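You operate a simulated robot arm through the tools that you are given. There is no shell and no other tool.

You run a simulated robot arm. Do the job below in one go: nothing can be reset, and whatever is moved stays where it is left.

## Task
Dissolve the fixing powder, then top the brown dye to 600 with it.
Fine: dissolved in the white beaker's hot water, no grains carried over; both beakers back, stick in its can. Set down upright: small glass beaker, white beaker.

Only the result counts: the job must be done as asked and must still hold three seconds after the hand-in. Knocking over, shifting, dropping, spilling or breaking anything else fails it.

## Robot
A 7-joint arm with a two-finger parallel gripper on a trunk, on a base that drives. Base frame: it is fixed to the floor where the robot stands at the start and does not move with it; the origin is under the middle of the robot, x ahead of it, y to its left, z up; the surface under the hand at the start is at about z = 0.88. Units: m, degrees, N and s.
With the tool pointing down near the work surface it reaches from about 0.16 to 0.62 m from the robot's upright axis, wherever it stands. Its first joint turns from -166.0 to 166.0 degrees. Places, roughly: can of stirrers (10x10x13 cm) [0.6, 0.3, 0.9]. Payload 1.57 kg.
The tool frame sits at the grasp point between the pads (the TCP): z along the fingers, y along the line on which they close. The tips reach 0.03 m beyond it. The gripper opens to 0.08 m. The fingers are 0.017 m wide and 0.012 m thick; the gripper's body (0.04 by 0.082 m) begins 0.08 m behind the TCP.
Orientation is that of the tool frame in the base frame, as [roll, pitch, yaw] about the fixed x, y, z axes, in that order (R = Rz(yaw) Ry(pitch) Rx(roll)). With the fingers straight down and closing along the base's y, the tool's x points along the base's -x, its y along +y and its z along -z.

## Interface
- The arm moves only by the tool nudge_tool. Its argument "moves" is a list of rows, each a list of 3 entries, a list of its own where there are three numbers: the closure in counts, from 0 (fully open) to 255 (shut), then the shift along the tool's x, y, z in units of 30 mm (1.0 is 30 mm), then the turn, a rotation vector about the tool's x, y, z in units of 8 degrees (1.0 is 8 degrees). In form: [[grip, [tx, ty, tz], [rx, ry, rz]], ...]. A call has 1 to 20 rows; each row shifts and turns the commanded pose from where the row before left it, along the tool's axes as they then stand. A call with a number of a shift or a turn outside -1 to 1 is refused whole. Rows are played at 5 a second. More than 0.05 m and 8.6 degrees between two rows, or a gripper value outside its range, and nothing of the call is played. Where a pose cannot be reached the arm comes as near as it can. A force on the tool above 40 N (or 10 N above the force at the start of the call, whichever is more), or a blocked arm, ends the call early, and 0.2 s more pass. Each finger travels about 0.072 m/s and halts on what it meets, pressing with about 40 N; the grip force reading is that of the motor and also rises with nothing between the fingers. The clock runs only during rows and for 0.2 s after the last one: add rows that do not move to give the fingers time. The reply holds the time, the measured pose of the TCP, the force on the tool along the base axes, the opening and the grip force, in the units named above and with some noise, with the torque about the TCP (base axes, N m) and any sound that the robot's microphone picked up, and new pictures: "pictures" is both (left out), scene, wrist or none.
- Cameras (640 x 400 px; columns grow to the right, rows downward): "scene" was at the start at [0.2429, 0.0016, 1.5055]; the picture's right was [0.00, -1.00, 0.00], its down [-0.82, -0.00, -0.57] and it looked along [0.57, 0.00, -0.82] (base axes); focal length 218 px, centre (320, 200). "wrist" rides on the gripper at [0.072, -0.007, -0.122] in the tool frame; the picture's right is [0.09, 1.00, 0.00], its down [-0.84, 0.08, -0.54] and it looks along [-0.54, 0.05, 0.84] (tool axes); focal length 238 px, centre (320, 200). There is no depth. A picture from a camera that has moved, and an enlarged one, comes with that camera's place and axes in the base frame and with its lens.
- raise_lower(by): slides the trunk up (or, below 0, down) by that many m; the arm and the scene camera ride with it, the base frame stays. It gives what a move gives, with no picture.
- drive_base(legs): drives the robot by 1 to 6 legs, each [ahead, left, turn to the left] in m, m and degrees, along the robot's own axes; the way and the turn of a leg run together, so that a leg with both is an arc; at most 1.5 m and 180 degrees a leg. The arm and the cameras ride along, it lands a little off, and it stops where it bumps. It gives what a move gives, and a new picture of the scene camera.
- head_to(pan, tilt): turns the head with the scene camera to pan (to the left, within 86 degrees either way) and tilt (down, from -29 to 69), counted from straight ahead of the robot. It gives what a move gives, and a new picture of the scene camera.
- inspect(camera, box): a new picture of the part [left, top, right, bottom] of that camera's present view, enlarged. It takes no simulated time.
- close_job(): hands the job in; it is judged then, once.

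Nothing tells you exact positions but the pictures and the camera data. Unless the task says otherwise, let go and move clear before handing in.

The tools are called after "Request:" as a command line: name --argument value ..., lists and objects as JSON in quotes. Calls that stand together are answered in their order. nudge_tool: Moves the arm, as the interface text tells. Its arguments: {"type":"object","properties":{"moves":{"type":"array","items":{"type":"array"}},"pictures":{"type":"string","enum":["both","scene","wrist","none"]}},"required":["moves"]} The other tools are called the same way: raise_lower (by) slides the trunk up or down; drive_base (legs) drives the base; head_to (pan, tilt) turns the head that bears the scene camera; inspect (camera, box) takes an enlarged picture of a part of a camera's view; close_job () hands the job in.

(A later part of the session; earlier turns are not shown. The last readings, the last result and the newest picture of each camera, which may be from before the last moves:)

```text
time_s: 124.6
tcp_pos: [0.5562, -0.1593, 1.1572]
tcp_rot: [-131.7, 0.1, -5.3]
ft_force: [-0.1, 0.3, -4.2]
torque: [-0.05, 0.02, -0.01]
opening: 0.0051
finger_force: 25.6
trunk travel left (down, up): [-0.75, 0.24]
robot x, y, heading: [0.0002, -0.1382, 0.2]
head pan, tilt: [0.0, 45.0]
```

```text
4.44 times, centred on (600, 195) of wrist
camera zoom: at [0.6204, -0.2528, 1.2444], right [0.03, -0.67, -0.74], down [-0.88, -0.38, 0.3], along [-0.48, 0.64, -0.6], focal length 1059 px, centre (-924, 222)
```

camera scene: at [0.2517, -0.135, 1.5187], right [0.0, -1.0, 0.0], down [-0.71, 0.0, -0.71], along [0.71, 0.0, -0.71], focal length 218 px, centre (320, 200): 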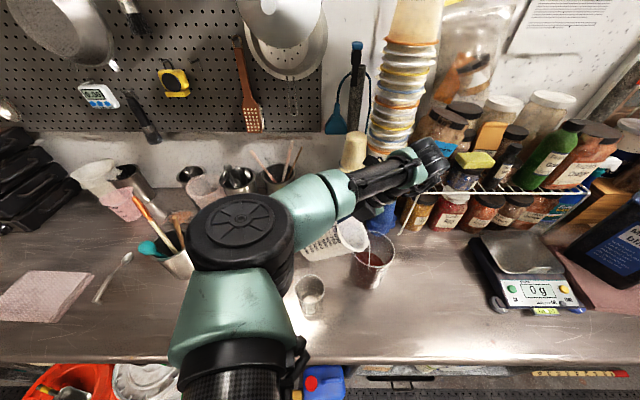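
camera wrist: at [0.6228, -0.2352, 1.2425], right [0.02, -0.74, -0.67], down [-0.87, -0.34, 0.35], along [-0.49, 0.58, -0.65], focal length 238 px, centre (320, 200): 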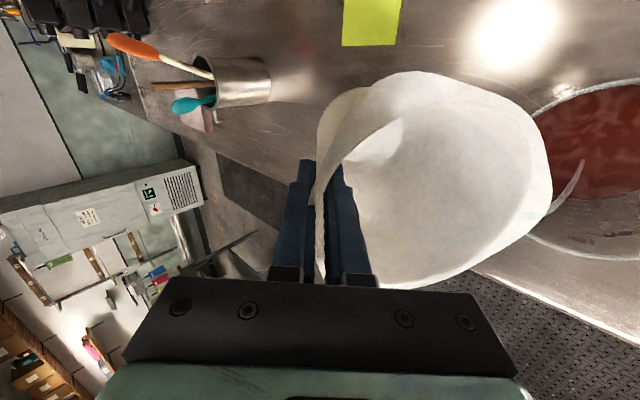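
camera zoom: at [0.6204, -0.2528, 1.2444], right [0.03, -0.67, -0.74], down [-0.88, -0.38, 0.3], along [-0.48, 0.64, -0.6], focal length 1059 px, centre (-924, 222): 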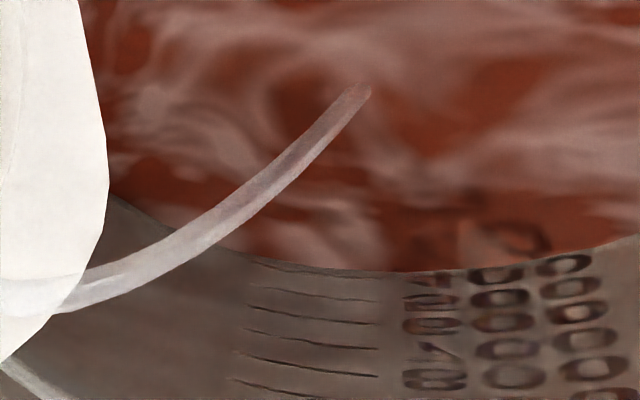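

The inner scale now reads just under 400 (true level is higher because of viewing parallax through the glass). Holding to see the flow.

Request:
nudge_tool --moves '[[255, [0, 0, 0], [0, 0, 0]], [255, [0, 0, 0], [0, 0, 0]], [255, [0, 0, 0], [0, 0, 0]], [255, [0, 0, 0], [0, 0, 0]]]' --pictures "none"

Request:
inspect --camera "scene" --box '[350, 235, 394, 275]'

Request:
inspect --camera "wrist" --box '[560, 150, 640, 240]'

```text
time_s: 125.6
tcp_pos: [0.5575, -0.1591, 1.1565]
tcp_rot: [-131.7, 0.1, -5.3]
ft_force: [-0.2, -0.1, -4.7]
torque: [-0.02, 0.05, -0.01]
opening: 0.0049
finger_force: 25.5
trunk travel left (down, up): [-0.75, 0.24]
robot x, y, heading: [-0.0024, -0.1366, 0.3]
head pan, tilt: [0.0, 45.0]
```

```text
10.00 times, centred on (372, 255) of scene
camera zoom: at [0.2516, -0.1348, 1.5187], right [0.0, -1.0, 0.0], down [-0.71, 0.0, -0.71], along [0.71, 0.0, -0.71], focal length 2179 px, centre (-200, -350)
```

zoom: 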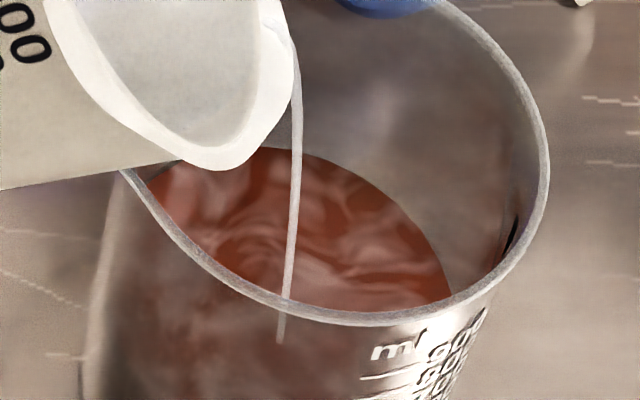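

```text
4.44 times, centred on (600, 195) of wrist
camera zoom: at [0.6203, -0.2528, 1.2444], right [0.03, -0.67, -0.74], down [-0.88, -0.38, 0.3], along [-0.48, 0.64, -0.6], focal length 1059 px, centre (-924, 222)
```

zoom: 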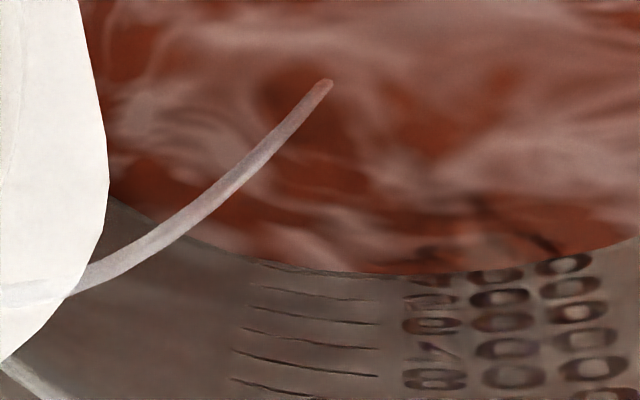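

Reading 400 on the inner scale. Tilting on in 2° steps.

Request:
nudge_tool --moves '[[255, [0, -0.009, -0.147], [0.25, 0, 0]], [255, [0, 0, 0], [0, 0, 0]], [255, [0, 0, 0], [0, 0, 0]], [255, [0, 0, 0], [0, 0, 0]], [255, [0, -0.009, -0.147], [0.25, 0, 0]], [255, [0, 0, 0], [0, 0, 0]], [255, [0, 0, 0], [0, 0, 0]], [255, [0, 0, 0], [0, 0, 0]]]' --pictures "none"

Request:
inspect --camera "scene" --box '[350, 235, 394, 275]'

Request:
inspect --camera "wrist" --box '[560, 150, 640, 240]'

```text
time_s: 127.4
tcp_pos: [0.5565, -0.1672, 1.1631]
tcp_rot: [-127.7, 0.1, -5.4]
ft_force: [-0.3, 0.3, -4.3]
torque: [-0.05, 0.04, 0.0]
opening: 0.0048
finger_force: 25.9
trunk travel left (down, up): [-0.75, 0.24]
robot x, y, heading: [-0.0012, -0.1395, 0.1]
head pan, tilt: [0.0, 45.0]
```

```text
10.00 times, centred on (372, 255) of scene
camera zoom: at [0.2515, -0.1348, 1.5187], right [0.0, -1.0, 0.0], down [-0.71, 0.0, -0.71], along [0.71, 0.0, -0.71], focal length 2179 px, centre (-200, -350)
```

zoom: 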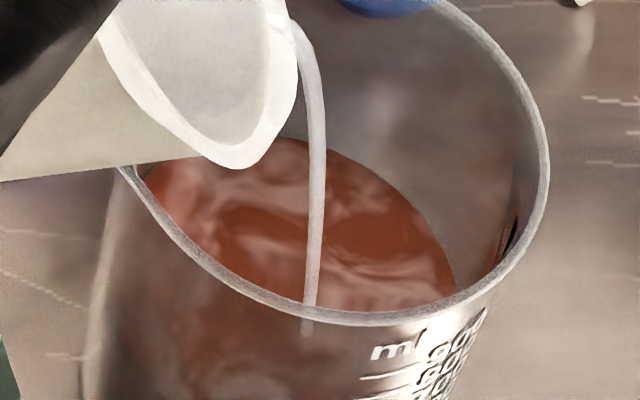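

```text
4.44 times, centred on (600, 195) of wrist
camera zoom: at [0.6193, -0.2655, 1.2436], right [0.03, -0.62, -0.79], down [-0.88, -0.4, 0.27], along [-0.48, 0.68, -0.55], focal length 1059 px, centre (-924, 222)
```

zoom: 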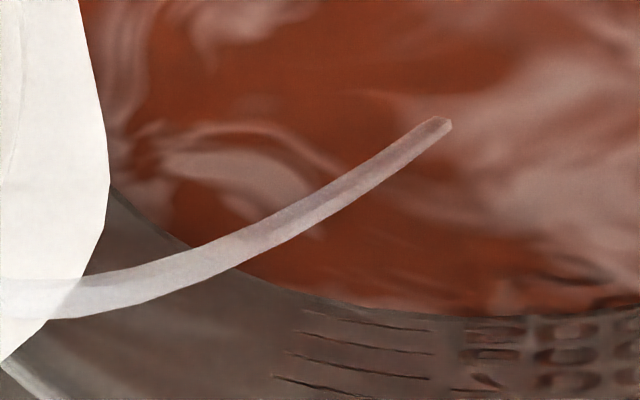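

Request:
nudge_tool --moves '[[255, [0, 0, 0], [0, 0, 0]], [255, [0, 0, 0], [0, 0, 0]], [255, [0, 0, 0], [0, 0, 0]], [255, [0, 0, 0], [0, 0, 0]], [255, [0, 0, 0], [0, 0, 0]]]' --pictures "none"

Request:
inspect --camera "scene" --box '[350, 235, 394, 275]'

Request:
inspect --camera "wrist" --box '[580, 190, 640, 260]'

```text
time_s: 128.6
tcp_pos: [0.5554, -0.1663, 1.1622]
tcp_rot: [-127.6, 0.1, -5.2]
ft_force: [-0.4, 1.3, -4.5]
torque: [-0.05, 0.05, 0.01]
opening: 0.0049
finger_force: 24.8
trunk travel left (down, up): [-0.75, 0.24]
robot x, y, heading: [-0.0018, -0.1327, 0.1]
head pan, tilt: [0.0, 45.0]
```

```text
10.00 times, centred on (372, 255) of scene
camera zoom: at [0.2515, -0.1348, 1.5187], right [0.0, -1.0, 0.0], down [-0.71, 0.0, -0.71], along [0.71, 0.0, -0.71], focal length 2179 px, centre (-200, -350)
```

zoom: 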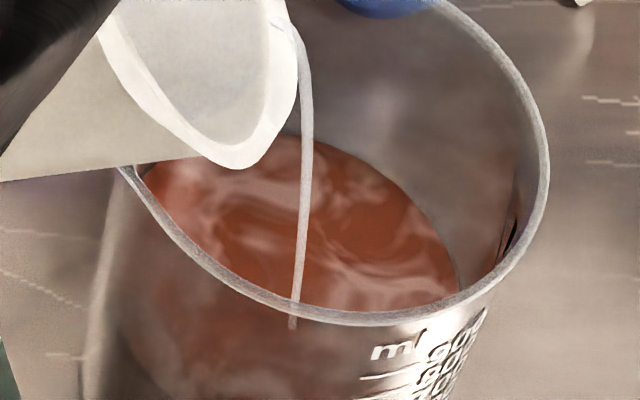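

```text
5.71 times, centred on (610, 225) of wrist
camera zoom: at [0.6192, -0.2655, 1.2435], right [0.03, -0.62, -0.79], down [-0.88, -0.4, 0.27], along [-0.48, 0.68, -0.55], focal length 1362 px, centre (-1337, 57)
```

zoom: 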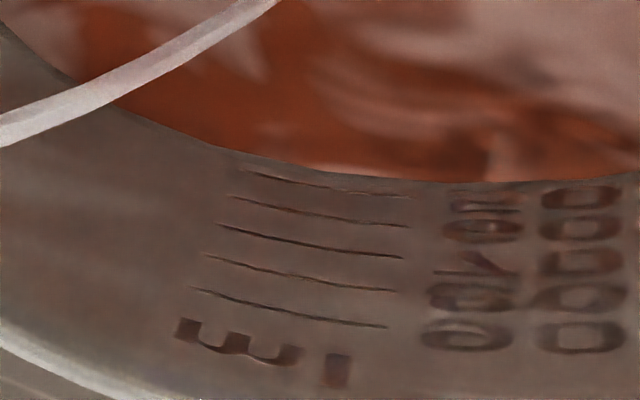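

Inner scale reads about 440 (true near 485). Continuing.

Request:
nudge_tool --moves '[[255, [0, -0.009, -0.147], [0.25, 0, 0]], [255, [0, 0, 0], [0, 0, 0]], [255, [0, 0, 0], [0, 0, 0]], [255, [0, 0, 0], [0, 0, 0]], [255, [0, 0, 0], [0, 0, 0]], [255, [0, 0, 0], [0, 0, 0]]]' --pictures "none"

Request:
inspect --camera "scene" --box '[338, 225, 402, 300]'

Request:
inspect --camera "wrist" --box '[580, 190, 640, 260]'

```text
time_s: 130.0
tcp_pos: [0.5574, -0.1701, 1.1651]
tcp_rot: [-125.7, 0.1, -5.3]
ft_force: [-0.3, 0.5, -4.2]
torque: [-0.06, 0.0, 0.01]
opening: 0.0049
finger_force: 25.0
trunk travel left (down, up): [-0.75, 0.24]
robot x, y, heading: [0.0015, -0.1359, 0.3]
head pan, tilt: [0.0, 45.0]
```

```text
5.33 times, centred on (370, 262) of scene
camera zoom: at [0.2515, -0.1349, 1.5188], right [0.0, -1.0, 0.0], down [-0.71, 0.0, -0.71], along [0.71, 0.0, -0.71], focal length 1162 px, centre (53, -133)
```

zoom: 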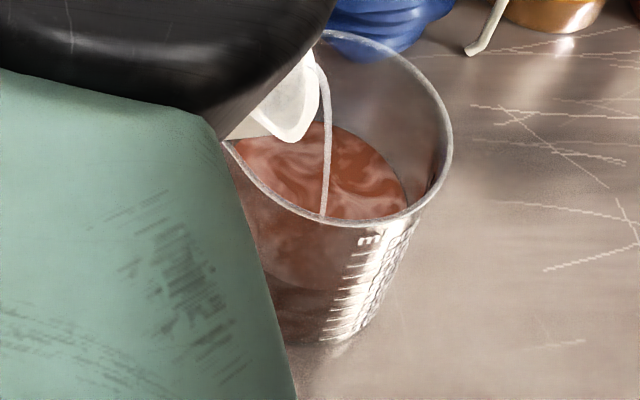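

```text
5.71 times, centred on (610, 225) of wrist
camera zoom: at [0.6187, -0.2718, 1.2433], right [0.04, -0.59, -0.81], down [-0.88, -0.41, 0.25], along [-0.48, 0.7, -0.53], focal length 1362 px, centre (-1337, 57)
```

zoom: 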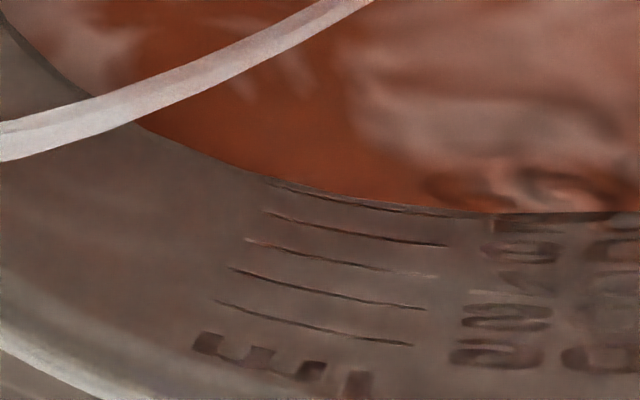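

Both views (inside about 490, outside about 590) bracket the true level near 550. Backing off the tilt to stop the flow and measure carefully.

Request:
nudge_tool --moves '[[255, [0, 0.037, 0.292], [-0.5, 0, 0]], [255, [0, 0.037, 0.292], [-0.5, 0, 0]], [255, [0, 0.037, 0.292], [-0.5, 0, 0]], [255, [0, 0, 0], [0, 0, 0]], [255, [0, 0, 0], [0, 0, 0]], [255, [0, 0, 0], [0, 0, 0]], [255, [0, 0, 0], [0, 0, 0]], [255, [0, 0, 0], [0, 0, 0]]]' --pictures "none"

Request:
inspect --camera "scene" --box '[350, 255, 390, 300]'

Request:
inspect --camera "wrist" --box '[570, 160, 640, 240]'

Request:
inspect --camera "scene" --box '[338, 225, 402, 300]'

```text
time_s: 131.8
tcp_pos: [0.5581, -0.1522, 1.1468]
tcp_rot: [-137.7, 0.1, -5.3]
ft_force: [-0.2, 0.2, -3.8]
torque: [-0.01, -0.04, 0.0]
opening: 0.005
finger_force: 26.1
trunk travel left (down, up): [-0.75, 0.24]
robot x, y, heading: [0.0023, -0.138, 0.2]
head pan, tilt: [0.0, 45.0]
```

```text
8.89 times, centred on (370, 278) of scene
camera zoom: at [0.2515, -0.1348, 1.5187], right [0.0, -1.0, 0.0], down [-0.71, 0.0, -0.71], along [0.71, 0.0, -0.71], focal length 1937 px, centre (-124, -489)
```

zoom: 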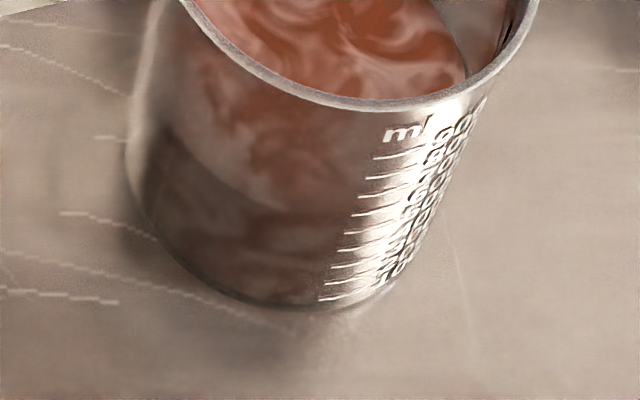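

```text
5.00 times, centred on (605, 200) of wrist
camera zoom: at [0.6227, -0.2354, 1.2422], right [0.02, -0.74, -0.67], down [-0.87, -0.34, 0.35], along [-0.49, 0.58, -0.66], focal length 1192 px, centre (-1105, 200)
```

zoom: 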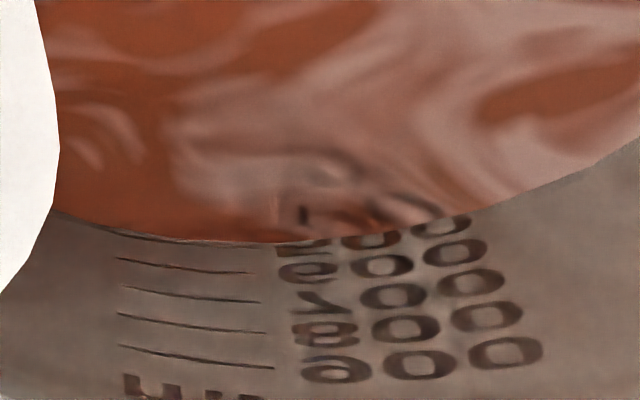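

```text
5.33 times, centred on (370, 262) of scene
camera zoom: at [0.2515, -0.1348, 1.5187], right [0.0, -1.0, 0.0], down [-0.71, 0.0, -0.71], along [0.71, 0.0, -0.71], focal length 1162 px, centre (53, -133)
```

zoom: 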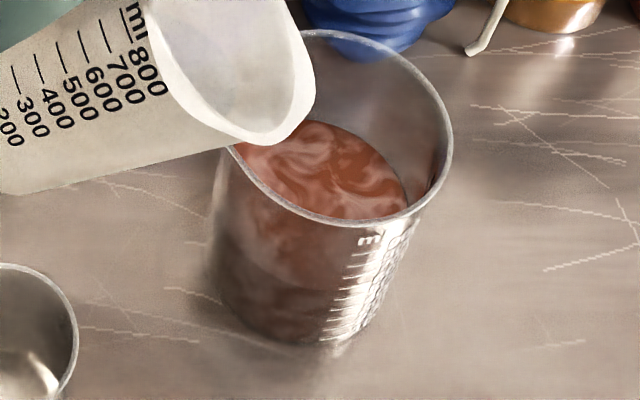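

Flow stopped at an estimated 555–590. Rather than guess, I'll return the white beaker and read the level horizontally. Untilting and rising first.

Request:
nudge_tool --moves '[[255, [0, 0.037, 0.292], [-0.5, 0, 0]], [255, [0, 0.037, 0.292], [-0.5, 0, 0]], [255, [0, -0.164, -0.241], [0, 0, 0]], [255, [0, -0.328, -0.482], [0, 0, 0]], [255, [0, -0.328, -0.482], [0, 0, 0]], [255, [0, -0.328, -0.482], [0, 0, 0]], [255, [0, -0.328, -0.482], [0, 0, 0]], [255, [0, -0.328, -0.482], [0, 0, 0]], [255, [0, -0.328, -0.482], [0, 0, 0]], [255, [0, -0.328, -0.482], [0, 0, 0]], [255, [0, -0.164, -0.241], [0, 0, 0]], [255, [0, 0.094, 0.58], [-1, 0, 0]], [255, [0, 0.094, 0.58], [-1, 0, 0]], [255, [0, 0.094, 0.58], [-1, 0, 0]], [255, [0, 0.094, 0.58], [-1, 0, 0]], [255, [0, 0.094, 0.58], [-1, 0, 0]], [255, [0, 0, 0], [0, 0, 0]], [255, [0, 0, 0], [0, 0, 0]]]'

Request:
inspect --camera "scene" --box '[270, 150, 430, 310]'

```text
time_s: 135.6
tcp_pos: [0.5609, -0.1312, 1.186]
tcp_rot: [174.2, 0.2, -5.2]
ft_force: [-0.5, 0.1, -4.3]
torque: [0.16, -0.02, 0.03]
opening: 0.0047
finger_force: 25.5
trunk travel left (down, up): [-0.75, 0.24]
robot x, y, heading: [-0.0017, -0.1353, 0.1]
head pan, tilt: [0.0, 45.0]
camera scene: at [0.2515, -0.1347, 1.5187], right [0.0, -1.0, 0.0], down [-0.71, 0.0, -0.71], along [0.71, 0.0, -0.71], focal length 218 px, centre (320, 200)
camera wrist: at [0.6335, -0.119, 1.307], right [0.0, -0.99, 0.1], down [-0.83, 0.06, 0.55], along [-0.55, -0.08, -0.83], focal length 238 px, centre (320, 200)
```

scene: 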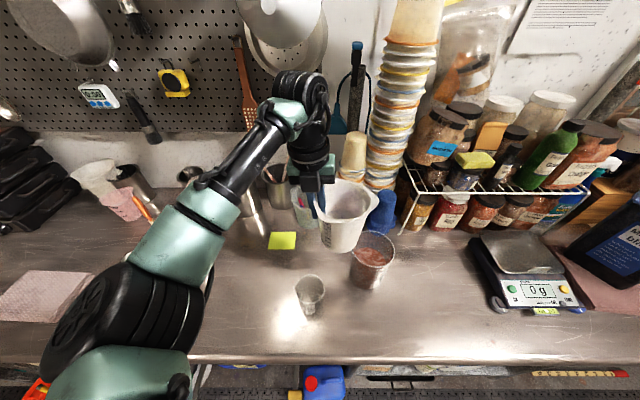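
wrist: 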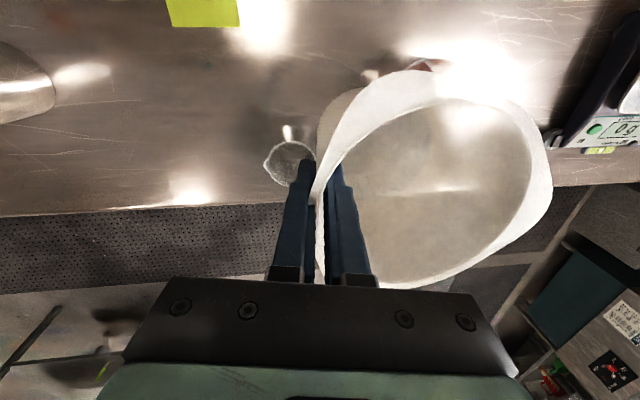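

```text
2.50 times, centred on (350, 230) of scene
camera zoom: at [0.2515, -0.1347, 1.5187], right [0.0, -1.0, 0.0], down [-0.71, 0.0, -0.71], along [0.71, 0.0, -0.71], focal length 545 px, centre (245, 125)
```

zoom: 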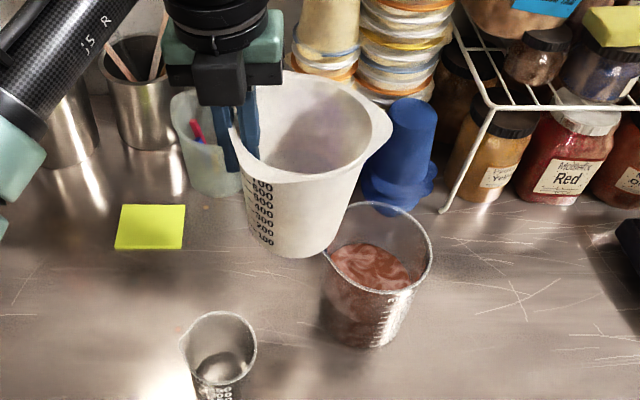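

Bringing the white beaker back: reversing the move and yaw.

Request:
nudge_tool --moves '[[255, [-0.142, -0.558, -0.056], [0, 0, 0]], [255, [-0.142, -0.558, -0.056], [0, 0, 0]], [255, [-0.142, -0.558, -0.056], [0, 0, 0]], [255, [-0.142, -0.558, -0.056], [0, 0, 0]], [255, [0, 0, 0], [0, 0.05, -0.5]], [255, [0, 0, 0], [0, 0.1, -0.995]], [255, [0, 0, 0], [0, 0.1, -0.995]], [255, [0, 0, 0], [0, 0.1, -0.995]], [255, [0, 0, 0], [0, 0.094, -0.94]], [255, [0, 0, 0], [0, 0, 0]], [255, [0, 0, 0], [0, 0, 0]]]' --pictures "none"

Request:
nudge_tool --moves '[[255, [0.1, -0.304, -0.03], [0, 0, 0]], [255, [0.201, -0.608, -0.061], [0, 0, 0]], [255, [0.201, -0.608, -0.061], [0, 0, 0]], [255, [0.201, -0.608, -0.061], [0, 0, 0]], [255, [0.201, -0.608, -0.061], [0, 0, 0]], [255, [0.201, -0.608, -0.061], [0, 0, 0]], [255, [0.201, -0.608, -0.061], [0, 0, 0]], [255, [0.201, -0.608, -0.061], [0, 0, 0]], [255, [0.201, -0.608, -0.061], [0, 0, 0]], [255, [0.1, -0.304, -0.03], [0, 0, 0]], [255, [0, 0, 0], [0, 0, 0]], [255, [0, 0, 0], [0, 0, 0]]]'

```text
time_s: 138.0
tcp_pos: [0.5505, -0.0604, 1.1867]
tcp_rot: [174.3, 0.2, 30.2]
ft_force: [-0.2, -0.1, -3.2]
torque: [0.18, 0.11, 0.0]
opening: 0.0045
finger_force: 25.2
trunk travel left (down, up): [-0.75, 0.24]
robot x, y, heading: [0.0026, -0.1363, 0.3]
head pan, tilt: [0.0, 45.0]
```

```text
time_s: 140.6
tcp_pos: [0.5148, 0.1091, 1.1851]
tcp_rot: [174.3, 0.1, 30.3]
ft_force: [-0.3, -0.6, -3.8]
torque: [0.12, 0.11, 0.0]
opening: 0.0046
finger_force: 24.8
trunk travel left (down, up): [-0.75, 0.24]
robot x, y, heading: [-0.0042, -0.137, 0.3]
head pan, tilt: [0.0, 45.0]
camera scene: at [0.2514, -0.1346, 1.5188], right [0.0, -1.0, 0.0], down [-0.71, 0.0, -0.71], along [0.71, 0.0, -0.71], focal length 218 px, centre (320, 200)
camera wrist: at [0.5673, 0.1621, 1.306], right [0.58, -0.81, 0.1], down [-0.71, -0.44, 0.55], along [-0.4, -0.39, -0.83], focal length 238 px, centre (320, 200)
```

scene: 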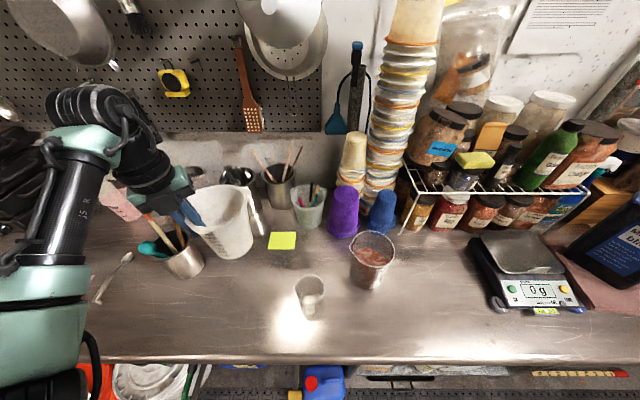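
wrist: 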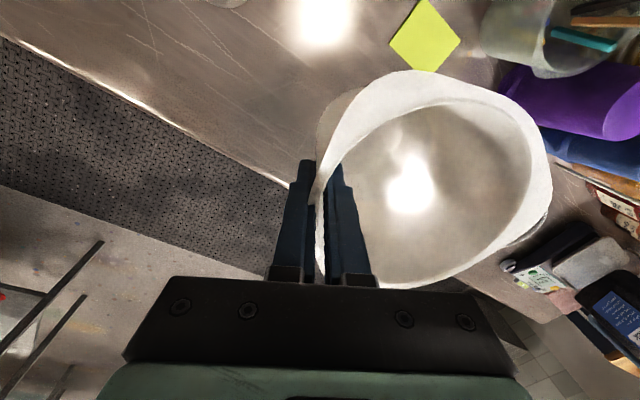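

Above its original spot. Lowering.

Request:
nudge_tool --moves '[[255, [0, -0.067, 0.663], [0, 0, 0]], [255, [0, -0.067, 0.663], [0, 0, 0]], [255, [0, -0.067, 0.663], [0, 0, 0]], [255, [0, -0.067, 0.663], [0, 0, 0]], [255, [0, -0.067, 0.663], [0, 0, 0]], [255, [0, -0.067, 0.663], [0, 0, 0]], [255, [0, -0.067, 0.663], [0, 0, 0]], [255, [0, -0.067, 0.663], [0, 0, 0]], [255, [0, -0.067, 0.663], [0, 0, 0]], [255, [0, -0.033, 0.33], [0, 0, 0]], [255, [0, 0, 0], [0, 0, 0]], [255, [0, 0, 0], [0, 0, 0]]]'

Request:
inspect --camera "scene" --box '[190, 210, 290, 310]'

```text
time_s: 143.2
tcp_pos: [0.5117, 0.1078, 0.996]
tcp_rot: [174.4, 0.0, 30.3]
ft_force: [0.3, -0.5, -3.0]
torque: [0.13, 0.09, -0.01]
opening: 0.0047
finger_force: 25.7
trunk travel left (down, up): [-0.75, 0.24]
robot x, y, heading: [-0.0041, -0.1403, -0.0]
head pan, tilt: [0.0, 45.0]
camera scene: at [0.2515, -0.1347, 1.5187], right [0.0, -1.0, 0.0], down [-0.71, 0.0, -0.71], along [0.71, 0.0, -0.71], focal length 218 px, centre (320, 200)
camera wrist: at [0.5648, 0.16, 1.1171], right [0.58, -0.81, 0.1], down [-0.71, -0.44, 0.55], along [-0.4, -0.39, -0.83], focal length 238 px, centre (320, 200)
```

scene: 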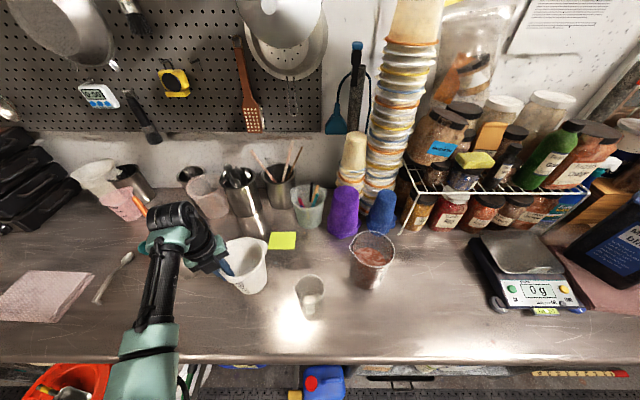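
wrist: 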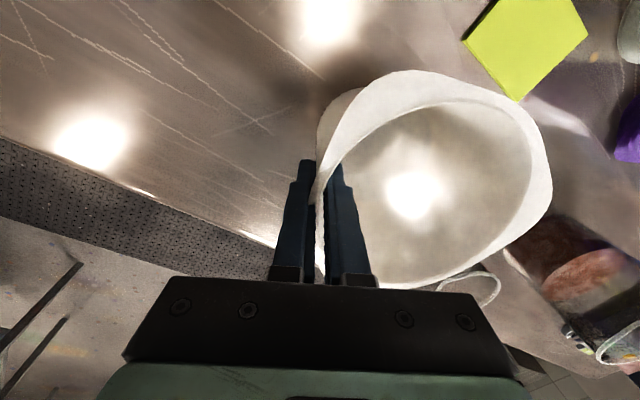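

```text
4.00 times, centred on (240, 260) of scene
camera zoom: at [0.2515, -0.1347, 1.5187], right [0.0, -1.0, 0.0], down [-0.71, 0.0, -0.71], along [0.71, 0.0, -0.71], focal length 872 px, centre (640, -40)
```

zoom: 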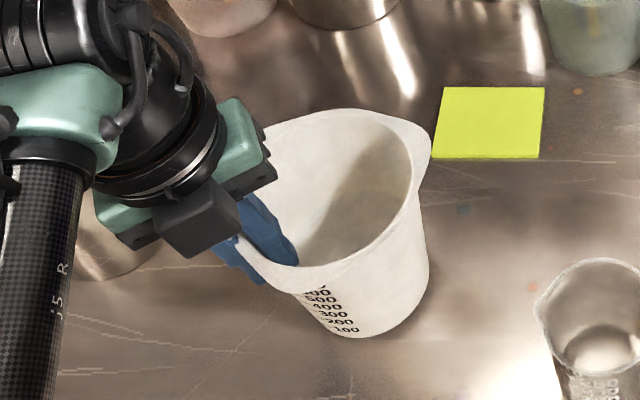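

About 1 cm to go; fine steps to touch down.

Request:
nudge_tool --moves '[[255, [0, -0.017, 0.166], [0, 0, 0]], [255, [0, -0.01, 0.1], [0, 0, 0]], [255, [0, -0.007, 0.07], [0, 0, 0]], [255, [0, 0, 0], [0, 0, 0]], [255, [0, 0, 0], [0, 0, 0]]]' --pictures "none"

Request:
inspect --camera "scene" --box '[190, 210, 290, 310]'

```text
time_s: 144.4
tcp_pos: [0.5138, 0.1073, 0.9859]
tcp_rot: [174.2, 0.1, 30.2]
ft_force: [0.3, 1.2, -1.9]
torque: [0.15, 0.09, -0.02]
opening: 0.0046
finger_force: 25.1
trunk travel left (down, up): [-0.75, 0.24]
robot x, y, heading: [-0.0012, -0.1378, 0.0]
head pan, tilt: [0.0, 45.0]
```

```text
4.00 times, centred on (240, 260) of scene
camera zoom: at [0.2515, -0.1347, 1.5187], right [0.0, -1.0, 0.0], down [-0.71, 0.0, -0.71], along [0.71, 0.0, -0.71], focal length 872 px, centre (640, -40)
```

zoom: 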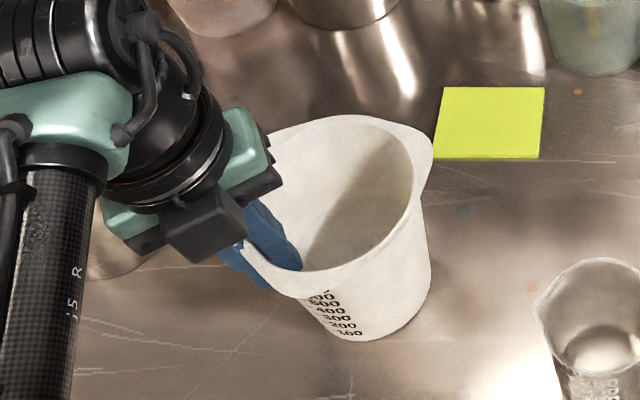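

Partial contact now. One more millimetre, then release and rise straight out.

Request:
nudge_tool --moves '[[255, [0, -0.003, 0.035], [0, 0, 0]], [255, [0, 0, 0], [0, 0, 0]], [180, [0, 0, 0], [0, 0, 0]], [80, [0, 0, 0], [0, 0, 0]], [80, [0, 0, 0], [0, 0, 0]], [80, [0, 0, 0], [0, 0, 0]]]' --pictures "wrist"

Request:
inspect --camera "scene" --box '[190, 210, 290, 310]'

```text
time_s: 145.8
tcp_pos: [0.5146, 0.1079, 0.9851]
tcp_rot: [174.4, 0.0, 30.3]
ft_force: [0.6, -0.1, -0.7]
torque: [0.02, 0.01, 0.02]
opening: 0.0549
finger_force: 0.3
trunk travel left (down, up): [-0.75, 0.24]
robot x, y, heading: [-0.0021, -0.1405, 0.5]
head pan, tilt: [0.0, 45.0]
camera wrist: at [0.5665, 0.1602, 1.1068], right [0.58, -0.81, 0.1], down [-0.71, -0.44, 0.55], along [-0.4, -0.39, -0.83], focal length 238 px, centre (320, 200)
```

wrist: 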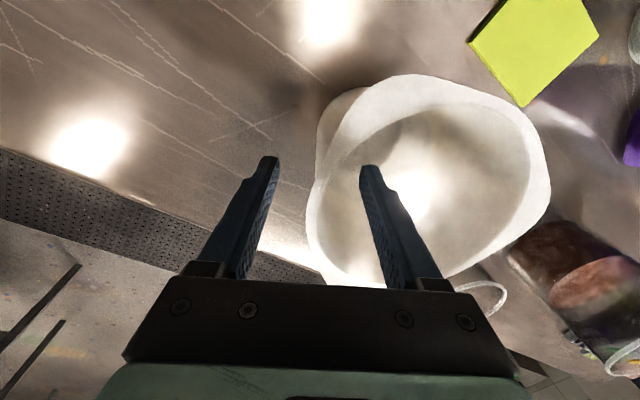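

```text
4.00 times, centred on (240, 260) of scene
camera zoom: at [0.2511, -0.1348, 1.5188], right [0.0, -1.0, 0.0], down [-0.71, 0.0, -0.71], along [0.71, 0.0, -0.71], focal length 872 px, centre (640, -40)
```

zoom: 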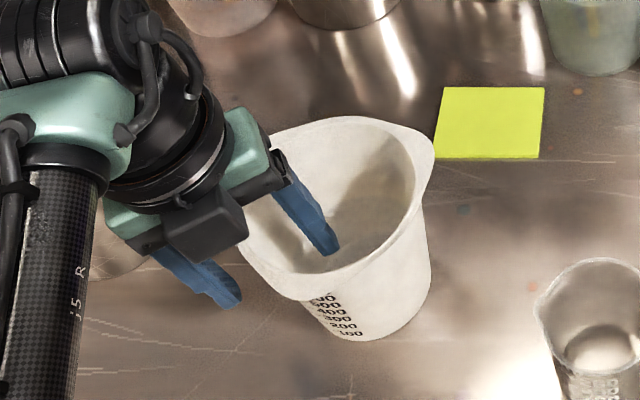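

White beaker stands as before. I'll raise the hand clear, back the base away from the bench, then lower the trunk so the head camera sees the dye level edge-on.

Request:
nudge_tool --moves '[[80, [0, 0, -0.6], [0, 0, 0]], [80, [0, 0, -1], [0, 0, 0]], [80, [0, 0, -1], [0, 0, 0]], [80, [0, 0, -1], [0, 0, 0]], [80, [0, 0, -1], [0, 0, 0]], [80, [0, 0, -1], [0, 0, 0]], [80, [0, 0, -1], [0, 0, 0]], [80, [0, 0, -1], [0, 0, 0]], [80, [0, 0, -1], [0, 0, 0]], [80, [0, 0, -1], [0, 0, 0]], [80, [0, 0, 0], [0, 0, 0]]]'

Request:
drive_base --legs '[[-0.45, 0, 0]]'

```text
time_s: 148.2
tcp_pos: [0.4989, 0.1361, 1.2744]
tcp_rot: [174.3, 0.1, 30.3]
ft_force: [0.6, 0.7, 0.6]
torque: [0.0, 0.01, 0.0]
opening: 0.0548
finger_force: 0.2
trunk travel left (down, up): [-0.75, 0.24]
robot x, y, heading: [0.0015, -0.1354, 0.2]
head pan, tilt: [0.0, 45.0]
camera scene: at [0.2513, -0.1347, 1.5188], right [0.0, -1.0, 0.0], down [-0.71, 0.0, -0.71], along [0.71, 0.0, -0.71], focal length 218 px, centre (320, 200)
camera wrist: at [0.5508, 0.1878, 1.3962], right [0.58, -0.81, 0.1], down [-0.71, -0.44, 0.55], along [-0.4, -0.39, -0.83], focal length 238 px, centre (320, 200)
```

scene: 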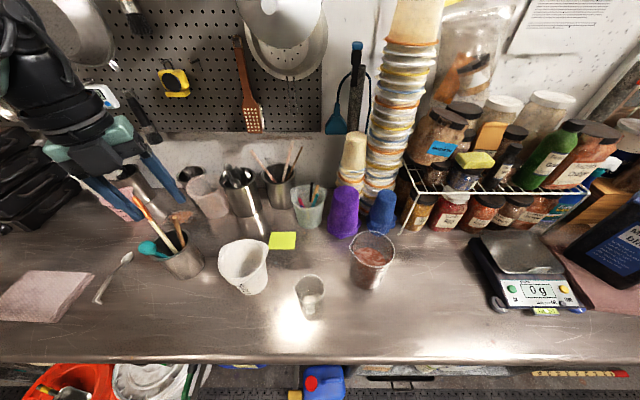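
wrist: 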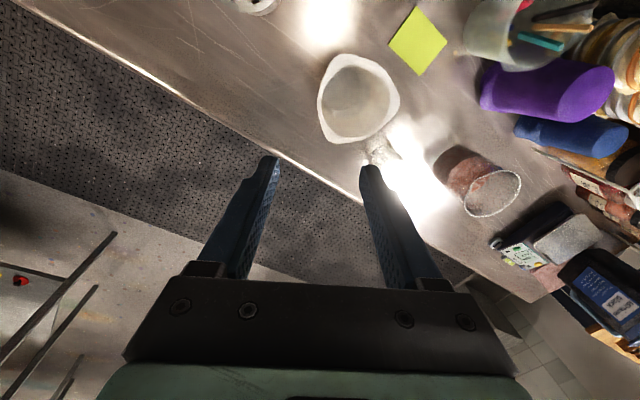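

```text
time_s: 151.0
tcp_pos: [0.0383, 0.1335, 1.2735]
tcp_rot: [174.2, 0.0, 30.4]
ft_force: [-0.7, -0.2, 0.2]
torque: [0.0, 0.04, 0.0]
opening: 0.0549
finger_force: 0.0
trunk travel left (down, up): [-0.75, 0.24]
robot x, y, heading: [-0.4603, -0.1399, 0.4]
head pan, tilt: [0.0, 45.0]
camera scene: at [-0.2088, -0.1367, 1.5189], right [0.01, -1.0, 0.0], down [-0.71, 0.0, -0.71], along [0.71, 0.0, -0.71], focal length 218 px, centre (320, 200)
```

scene: 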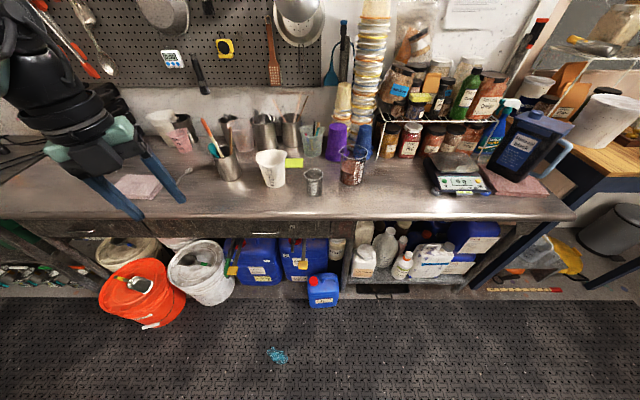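

Clear floor space. Lowering the trunk so the camera is near the liquid's height, and levelling the head.

Request:
raise_lower --by -0.54

Request:
head_to --pan -10 --tilt 2

```text
refused: -0.54 is not a number from -0.4 to 0.4
```

```text
time_s: 152.1
tcp_pos: [0.0375, 0.1338, 1.2745]
tcp_rot: [174.3, 0.0, 30.3]
ft_force: [0.8, -1.1, -0.7]
torque: [0.02, -0.01, 0.01]
opening: 0.0548
finger_force: 0.0
trunk travel left (down, up): [-0.75, 0.24]
robot x, y, heading: [-0.4611, -0.1406, 0.3]
head pan, tilt: [-10.0, 2.0]
camera scene: at [-0.2005, -0.1524, 1.5866], right [-0.17, -0.99, 0.0], down [-0.04, 0.01, -1.0], along [0.99, -0.17, -0.04], focal length 218 px, centre (320, 200)
```

scene: 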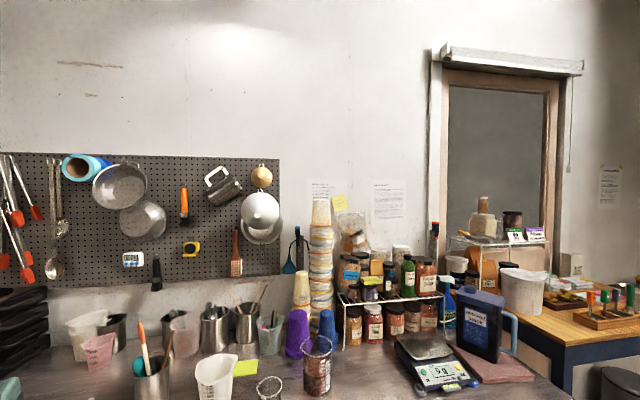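

Request:
raise_lower --by -0.32

Request:
raise_lower --by -0.28

Request:
head_to --pan -10 --tilt 3

Request:
inspect --camera "scene" --box '[290, 160, 350, 230]'

```text
time_s: 155.2
tcp_pos: [0.0392, 0.1336, 0.9552]
tcp_rot: [174.3, 0.0, 30.3]
ft_force: [-0.5, 0.4, 1.2]
torque: [0.03, -0.03, -0.01]
opening: 0.0547
finger_force: 0.1
trunk travel left (down, up): [-0.43, 0.56]
robot x, y, heading: [-0.46, -0.1374, 0.4]
head pan, tilt: [-10.0, 2.0]
```

```text
time_s: 158.1
tcp_pos: [0.0377, 0.1329, 0.6748]
tcp_rot: [174.3, -0.1, 30.3]
ft_force: [-0.7, -0.3, 0.6]
torque: [-0.01, -0.02, -0.03]
opening: 0.0552
finger_force: 0.0
trunk travel left (down, up): [-0.15, 0.84]
robot x, y, heading: [-0.4634, -0.1406, 0.1]
head pan, tilt: [-10.0, 2.0]
```

```text
time_s: 158.7
tcp_pos: [0.0379, 0.1339, 0.6736]
tcp_rot: [174.3, 0.1, 30.3]
ft_force: [-0.4, 0.7, -0.2]
torque: [0.0, -0.01, -0.02]
opening: 0.0547
finger_force: 0.0
trunk travel left (down, up): [-0.15, 0.84]
robot x, y, heading: [-0.4594, -0.1413, 0.0]
head pan, tilt: [-10.0, 3.0]
camera scene: at [-0.2001, -0.1525, 0.9851], right [-0.17, -0.99, 0.0], down [-0.05, 0.01, -1.0], along [0.98, -0.17, -0.05], focal length 218 px, centre (320, 200)
```

scene: 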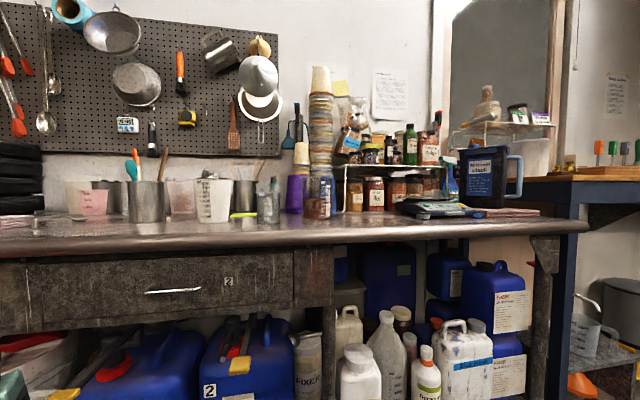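

```text
5.71 times, centred on (320, 195) of scene
camera zoom: at [-0.2001, -0.1525, 0.9851], right [-0.17, -0.99, 0.0], down [-0.05, 0.01, -1.0], along [0.98, -0.17, -0.05], focal length 1245 px, centre (320, 229)
```

zoom: 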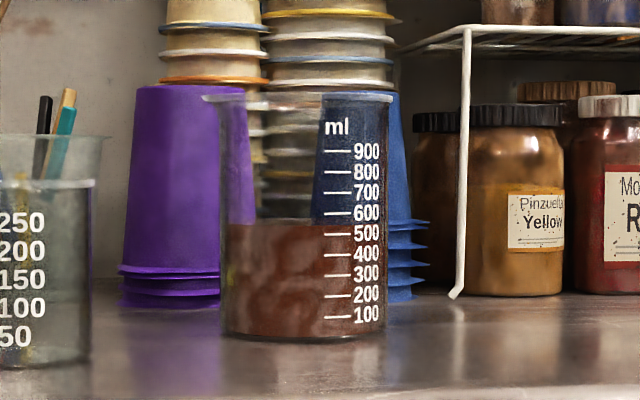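

A clear horizontal reading: between 500 and 600. Zooming further.

Request:
inspect --camera "scene" --box '[308, 185, 336, 215]'

Request:
inspect --camera "scene" --box '[190, 170, 240, 230]'

Request:
inspect --camera "scene" --box '[110, 140, 220, 230]'

```text
13.33 times, centred on (322, 200) of scene
camera zoom: at [-0.2001, -0.1525, 0.9851], right [-0.17, -0.99, 0.0], down [-0.05, 0.01, -1.0], along [0.98, -0.17, -0.05], focal length 2905 px, centre (293, 200)
```

zoom: 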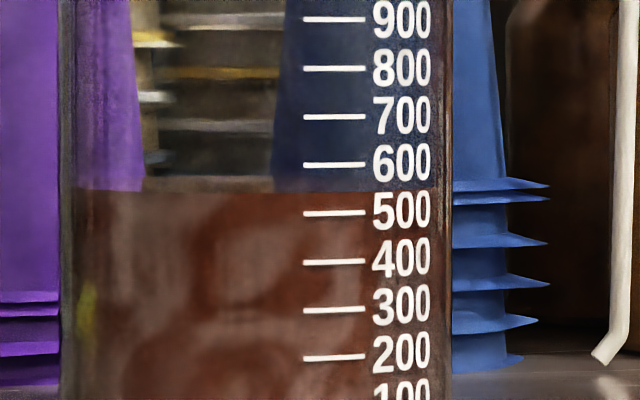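

```text
6.67 times, centred on (215, 200) of scene
camera zoom: at [-0.2001, -0.1525, 0.9851], right [-0.17, -0.99, 0.0], down [-0.05, 0.01, -1.0], along [0.98, -0.17, -0.05], focal length 1452 px, centre (1020, 200)
```

zoom: 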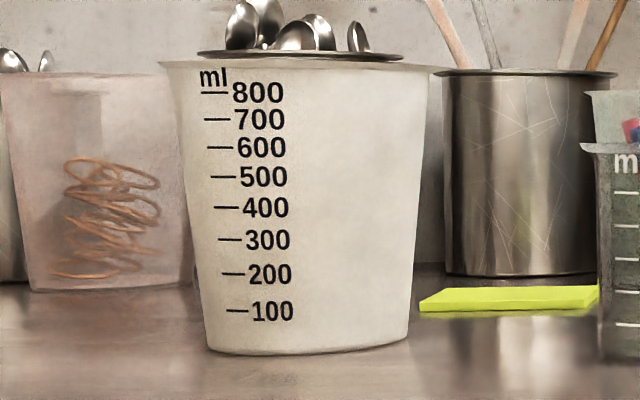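

```text
4.44 times, centred on (165, 185) of scene
camera zoom: at [-0.2001, -0.1525, 0.9851], right [-0.17, -0.99, 0.0], down [-0.05, 0.01, -1.0], along [0.98, -0.17, -0.05], focal length 968 px, centre (1009, 267)
```

zoom: 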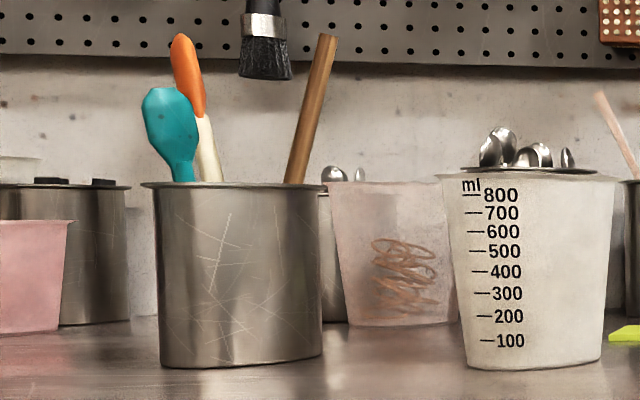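

Level reads 547 — exactly consistent with my parallax model. I need about 53 ml more. Going back for a short second pour.

Request:
raise_lower --by 0.3

Request:
raise_lower --by 0.3

Request:
head_to --pan 0 --tilt 45

Request:
drive_base --legs '[[0.46, 0, 0]]'

```text
time_s: 161.7
tcp_pos: [0.0377, 0.1348, 0.9745]
tcp_rot: [174.4, 0.2, 30.4]
ft_force: [0.5, -1.1, 0.2]
torque: [0.0, 0.03, 0.02]
opening: 0.0549
finger_force: 0.1
trunk travel left (down, up): [-0.45, 0.54]
robot x, y, heading: [-0.4626, -0.141, 0.2]
head pan, tilt: [-10.0, 3.0]
```

```text
time_s: 164.7
tcp_pos: [0.0384, 0.1331, 1.2747]
tcp_rot: [174.2, 0.0, 30.3]
ft_force: [0.6, -0.6, 1.0]
torque: [0.01, 0.04, -0.03]
opening: 0.0549
finger_force: 0.0
trunk travel left (down, up): [-0.75, 0.24]
robot x, y, heading: [-0.4579, -0.1386, 0.6]
head pan, tilt: [-10.0, 3.0]
```

```text
time_s: 165.8
tcp_pos: [0.0388, 0.1338, 1.2742]
tcp_rot: [174.3, 0.1, 30.3]
ft_force: [-0.2, 0.0, 0.8]
torque: [0.02, -0.02, 0.0]
opening: 0.0549
finger_force: 0.1
trunk travel left (down, up): [-0.75, 0.24]
robot x, y, heading: [-0.463, -0.1368, 0.4]
head pan, tilt: [0.0, 45.0]
camera scene: at [-0.2086, -0.1367, 1.5189], right [0.01, -1.0, 0.0], down [-0.71, 0.0, -0.71], along [0.71, 0.0, -0.71], focal length 218 px, centre (320, 200)
```

scene: 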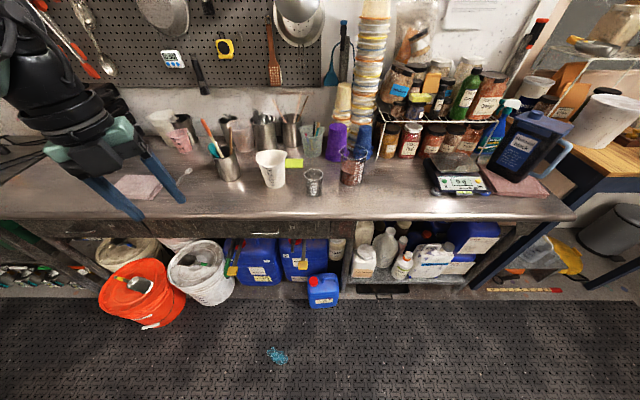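

```text
time_s: 168.6
tcp_pos: [0.5123, 0.1344, 1.2742]
tcp_rot: [174.3, -0.1, 30.1]
ft_force: [-0.4, 0.0, 0.2]
torque: [0.02, 0.03, 0.01]
opening: 0.0549
finger_force: 0.1
trunk travel left (down, up): [-0.75, 0.24]
robot x, y, heading: [0.0098, -0.1386, 0.1]
head pan, tilt: [0.0, 45.0]
camera scene: at [0.2643, -0.1358, 1.5188], right [0.0, -1.0, 0.0], down [-0.71, 0.0, -0.71], along [0.71, 0.0, -0.71], focal length 218 px, centre (320, 200)
```

scene: 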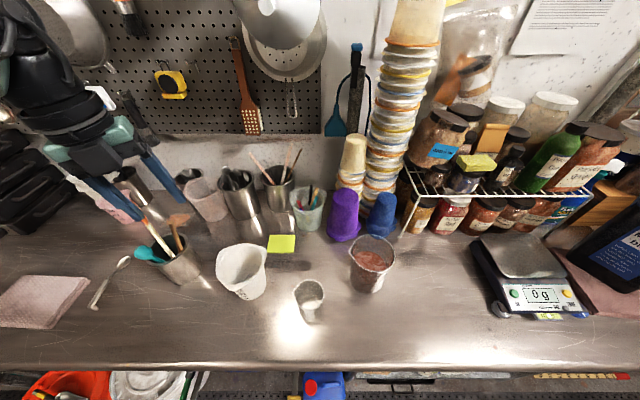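

Re-aligning over the pinch point and descending part-way to check.

Request:
nudge_tool --moves '[[80, [-0.378, -0.16, 0], [0, 0, 0]], [80, [0, 0, 1], [0, 0, 0]], [80, [0, 0, 1], [0, 0, 0]], [80, [0, 0, 1], [0, 0, 0]], [80, [0, 0, 1], [0, 0, 0]], [80, [0, 0, 1], [0, 0, 0]], [80, [0, 0, 0.3], [0, 0, 0]], [80, [0, 0, 0], [0, 0, 0]]]' --pictures "wrist"

Request:
inspect --camera "wrist" --box '[290, 80, 380, 200]'

```text
time_s: 170.4
tcp_pos: [0.5095, 0.1195, 1.1157]
tcp_rot: [174.3, 0.0, 30.1]
ft_force: [0.4, 1.2, -0.2]
torque: [-0.01, -0.01, -0.01]
opening: 0.0549
finger_force: 0.1
trunk travel left (down, up): [-0.75, 0.24]
robot x, y, heading: [0.0084, -0.1419, 0.0]
head pan, tilt: [0.0, 45.0]
camera wrist: at [0.5608, 0.1713, 1.2365], right [0.58, -0.81, 0.1], down [-0.71, -0.44, 0.55], along [-0.4, -0.39, -0.83], focal length 238 px, centre (320, 200)
```

wrist: 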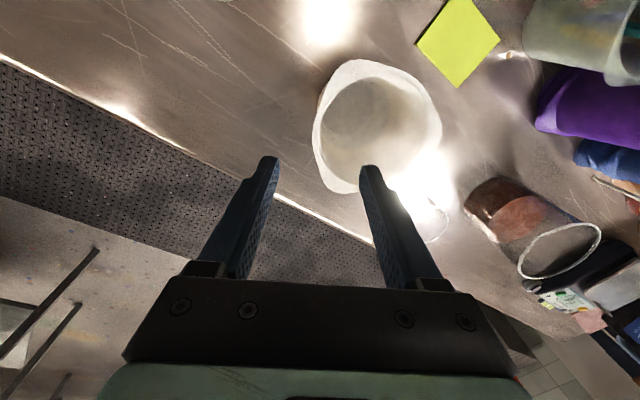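

```text
3.33 times, centred on (335, 140) of wrist
camera zoom: at [0.5608, 0.1713, 1.2365], right [0.58, -0.81, 0.1], down [-0.71, -0.44, 0.55], along [-0.4, -0.39, -0.83], focal length 794 px, centre (270, 400)
```

zoom: 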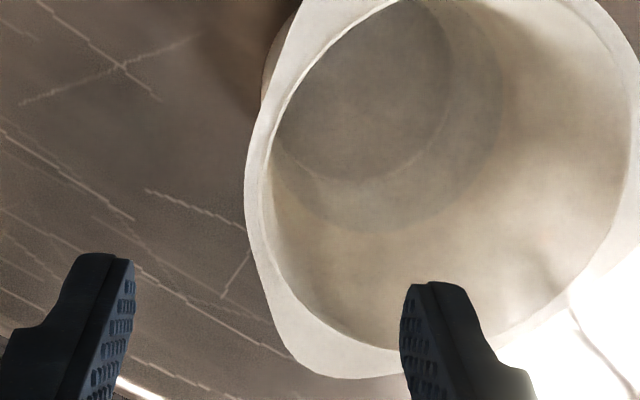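

Well aligned. Descending and gripping.

Request:
nudge_tool --moves '[[80, [0, -0.06, 0.8], [0, 0, 0]], [80, [0, 0, 0.8], [0, 0, 0]], [80, [0, 0, 0.8], [0, 0, 0]], [80, [0, 0, 0.8], [0, 0, 0]], [80, [0, 0, 0.6], [0, 0, 0]], [80, [0, 0, 0.56], [0, 0, 0]], [80, [0, 0, 0], [0, 0, 0]]]' --pictures "wrist"

Request:
inspect --camera "wrist" --box '[220, 60, 420, 260]'

```text
time_s: 172.0
tcp_pos: [0.5162, 0.11, 0.9862]
tcp_rot: [174.4, -0.1, 30.1]
ft_force: [0.1, -0.3, -0.7]
torque: [0.02, -0.02, 0.0]
opening: 0.0548
finger_force: 0.0
trunk travel left (down, up): [-0.75, 0.24]
robot x, y, heading: [0.0117, -0.1372, -0.0]
head pan, tilt: [0.0, 45.0]
camera wrist: at [0.5679, 0.1623, 1.1079], right [0.58, -0.81, 0.1], down [-0.71, -0.44, 0.55], along [-0.4, -0.39, -0.83], focal length 238 px, centre (320, 200)
```

wrist: 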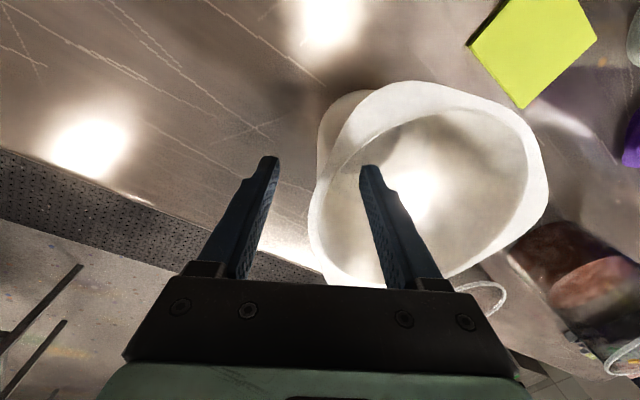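

```text
2.00 times, centred on (320, 160) of wrist
camera zoom: at [0.5679, 0.1623, 1.1079], right [0.58, -0.81, 0.1], down [-0.71, -0.44, 0.55], along [-0.4, -0.39, -0.83], focal length 477 px, centre (320, 280)
```

zoom: 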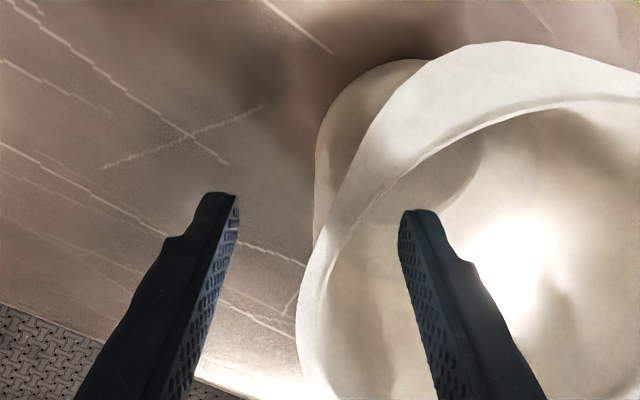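

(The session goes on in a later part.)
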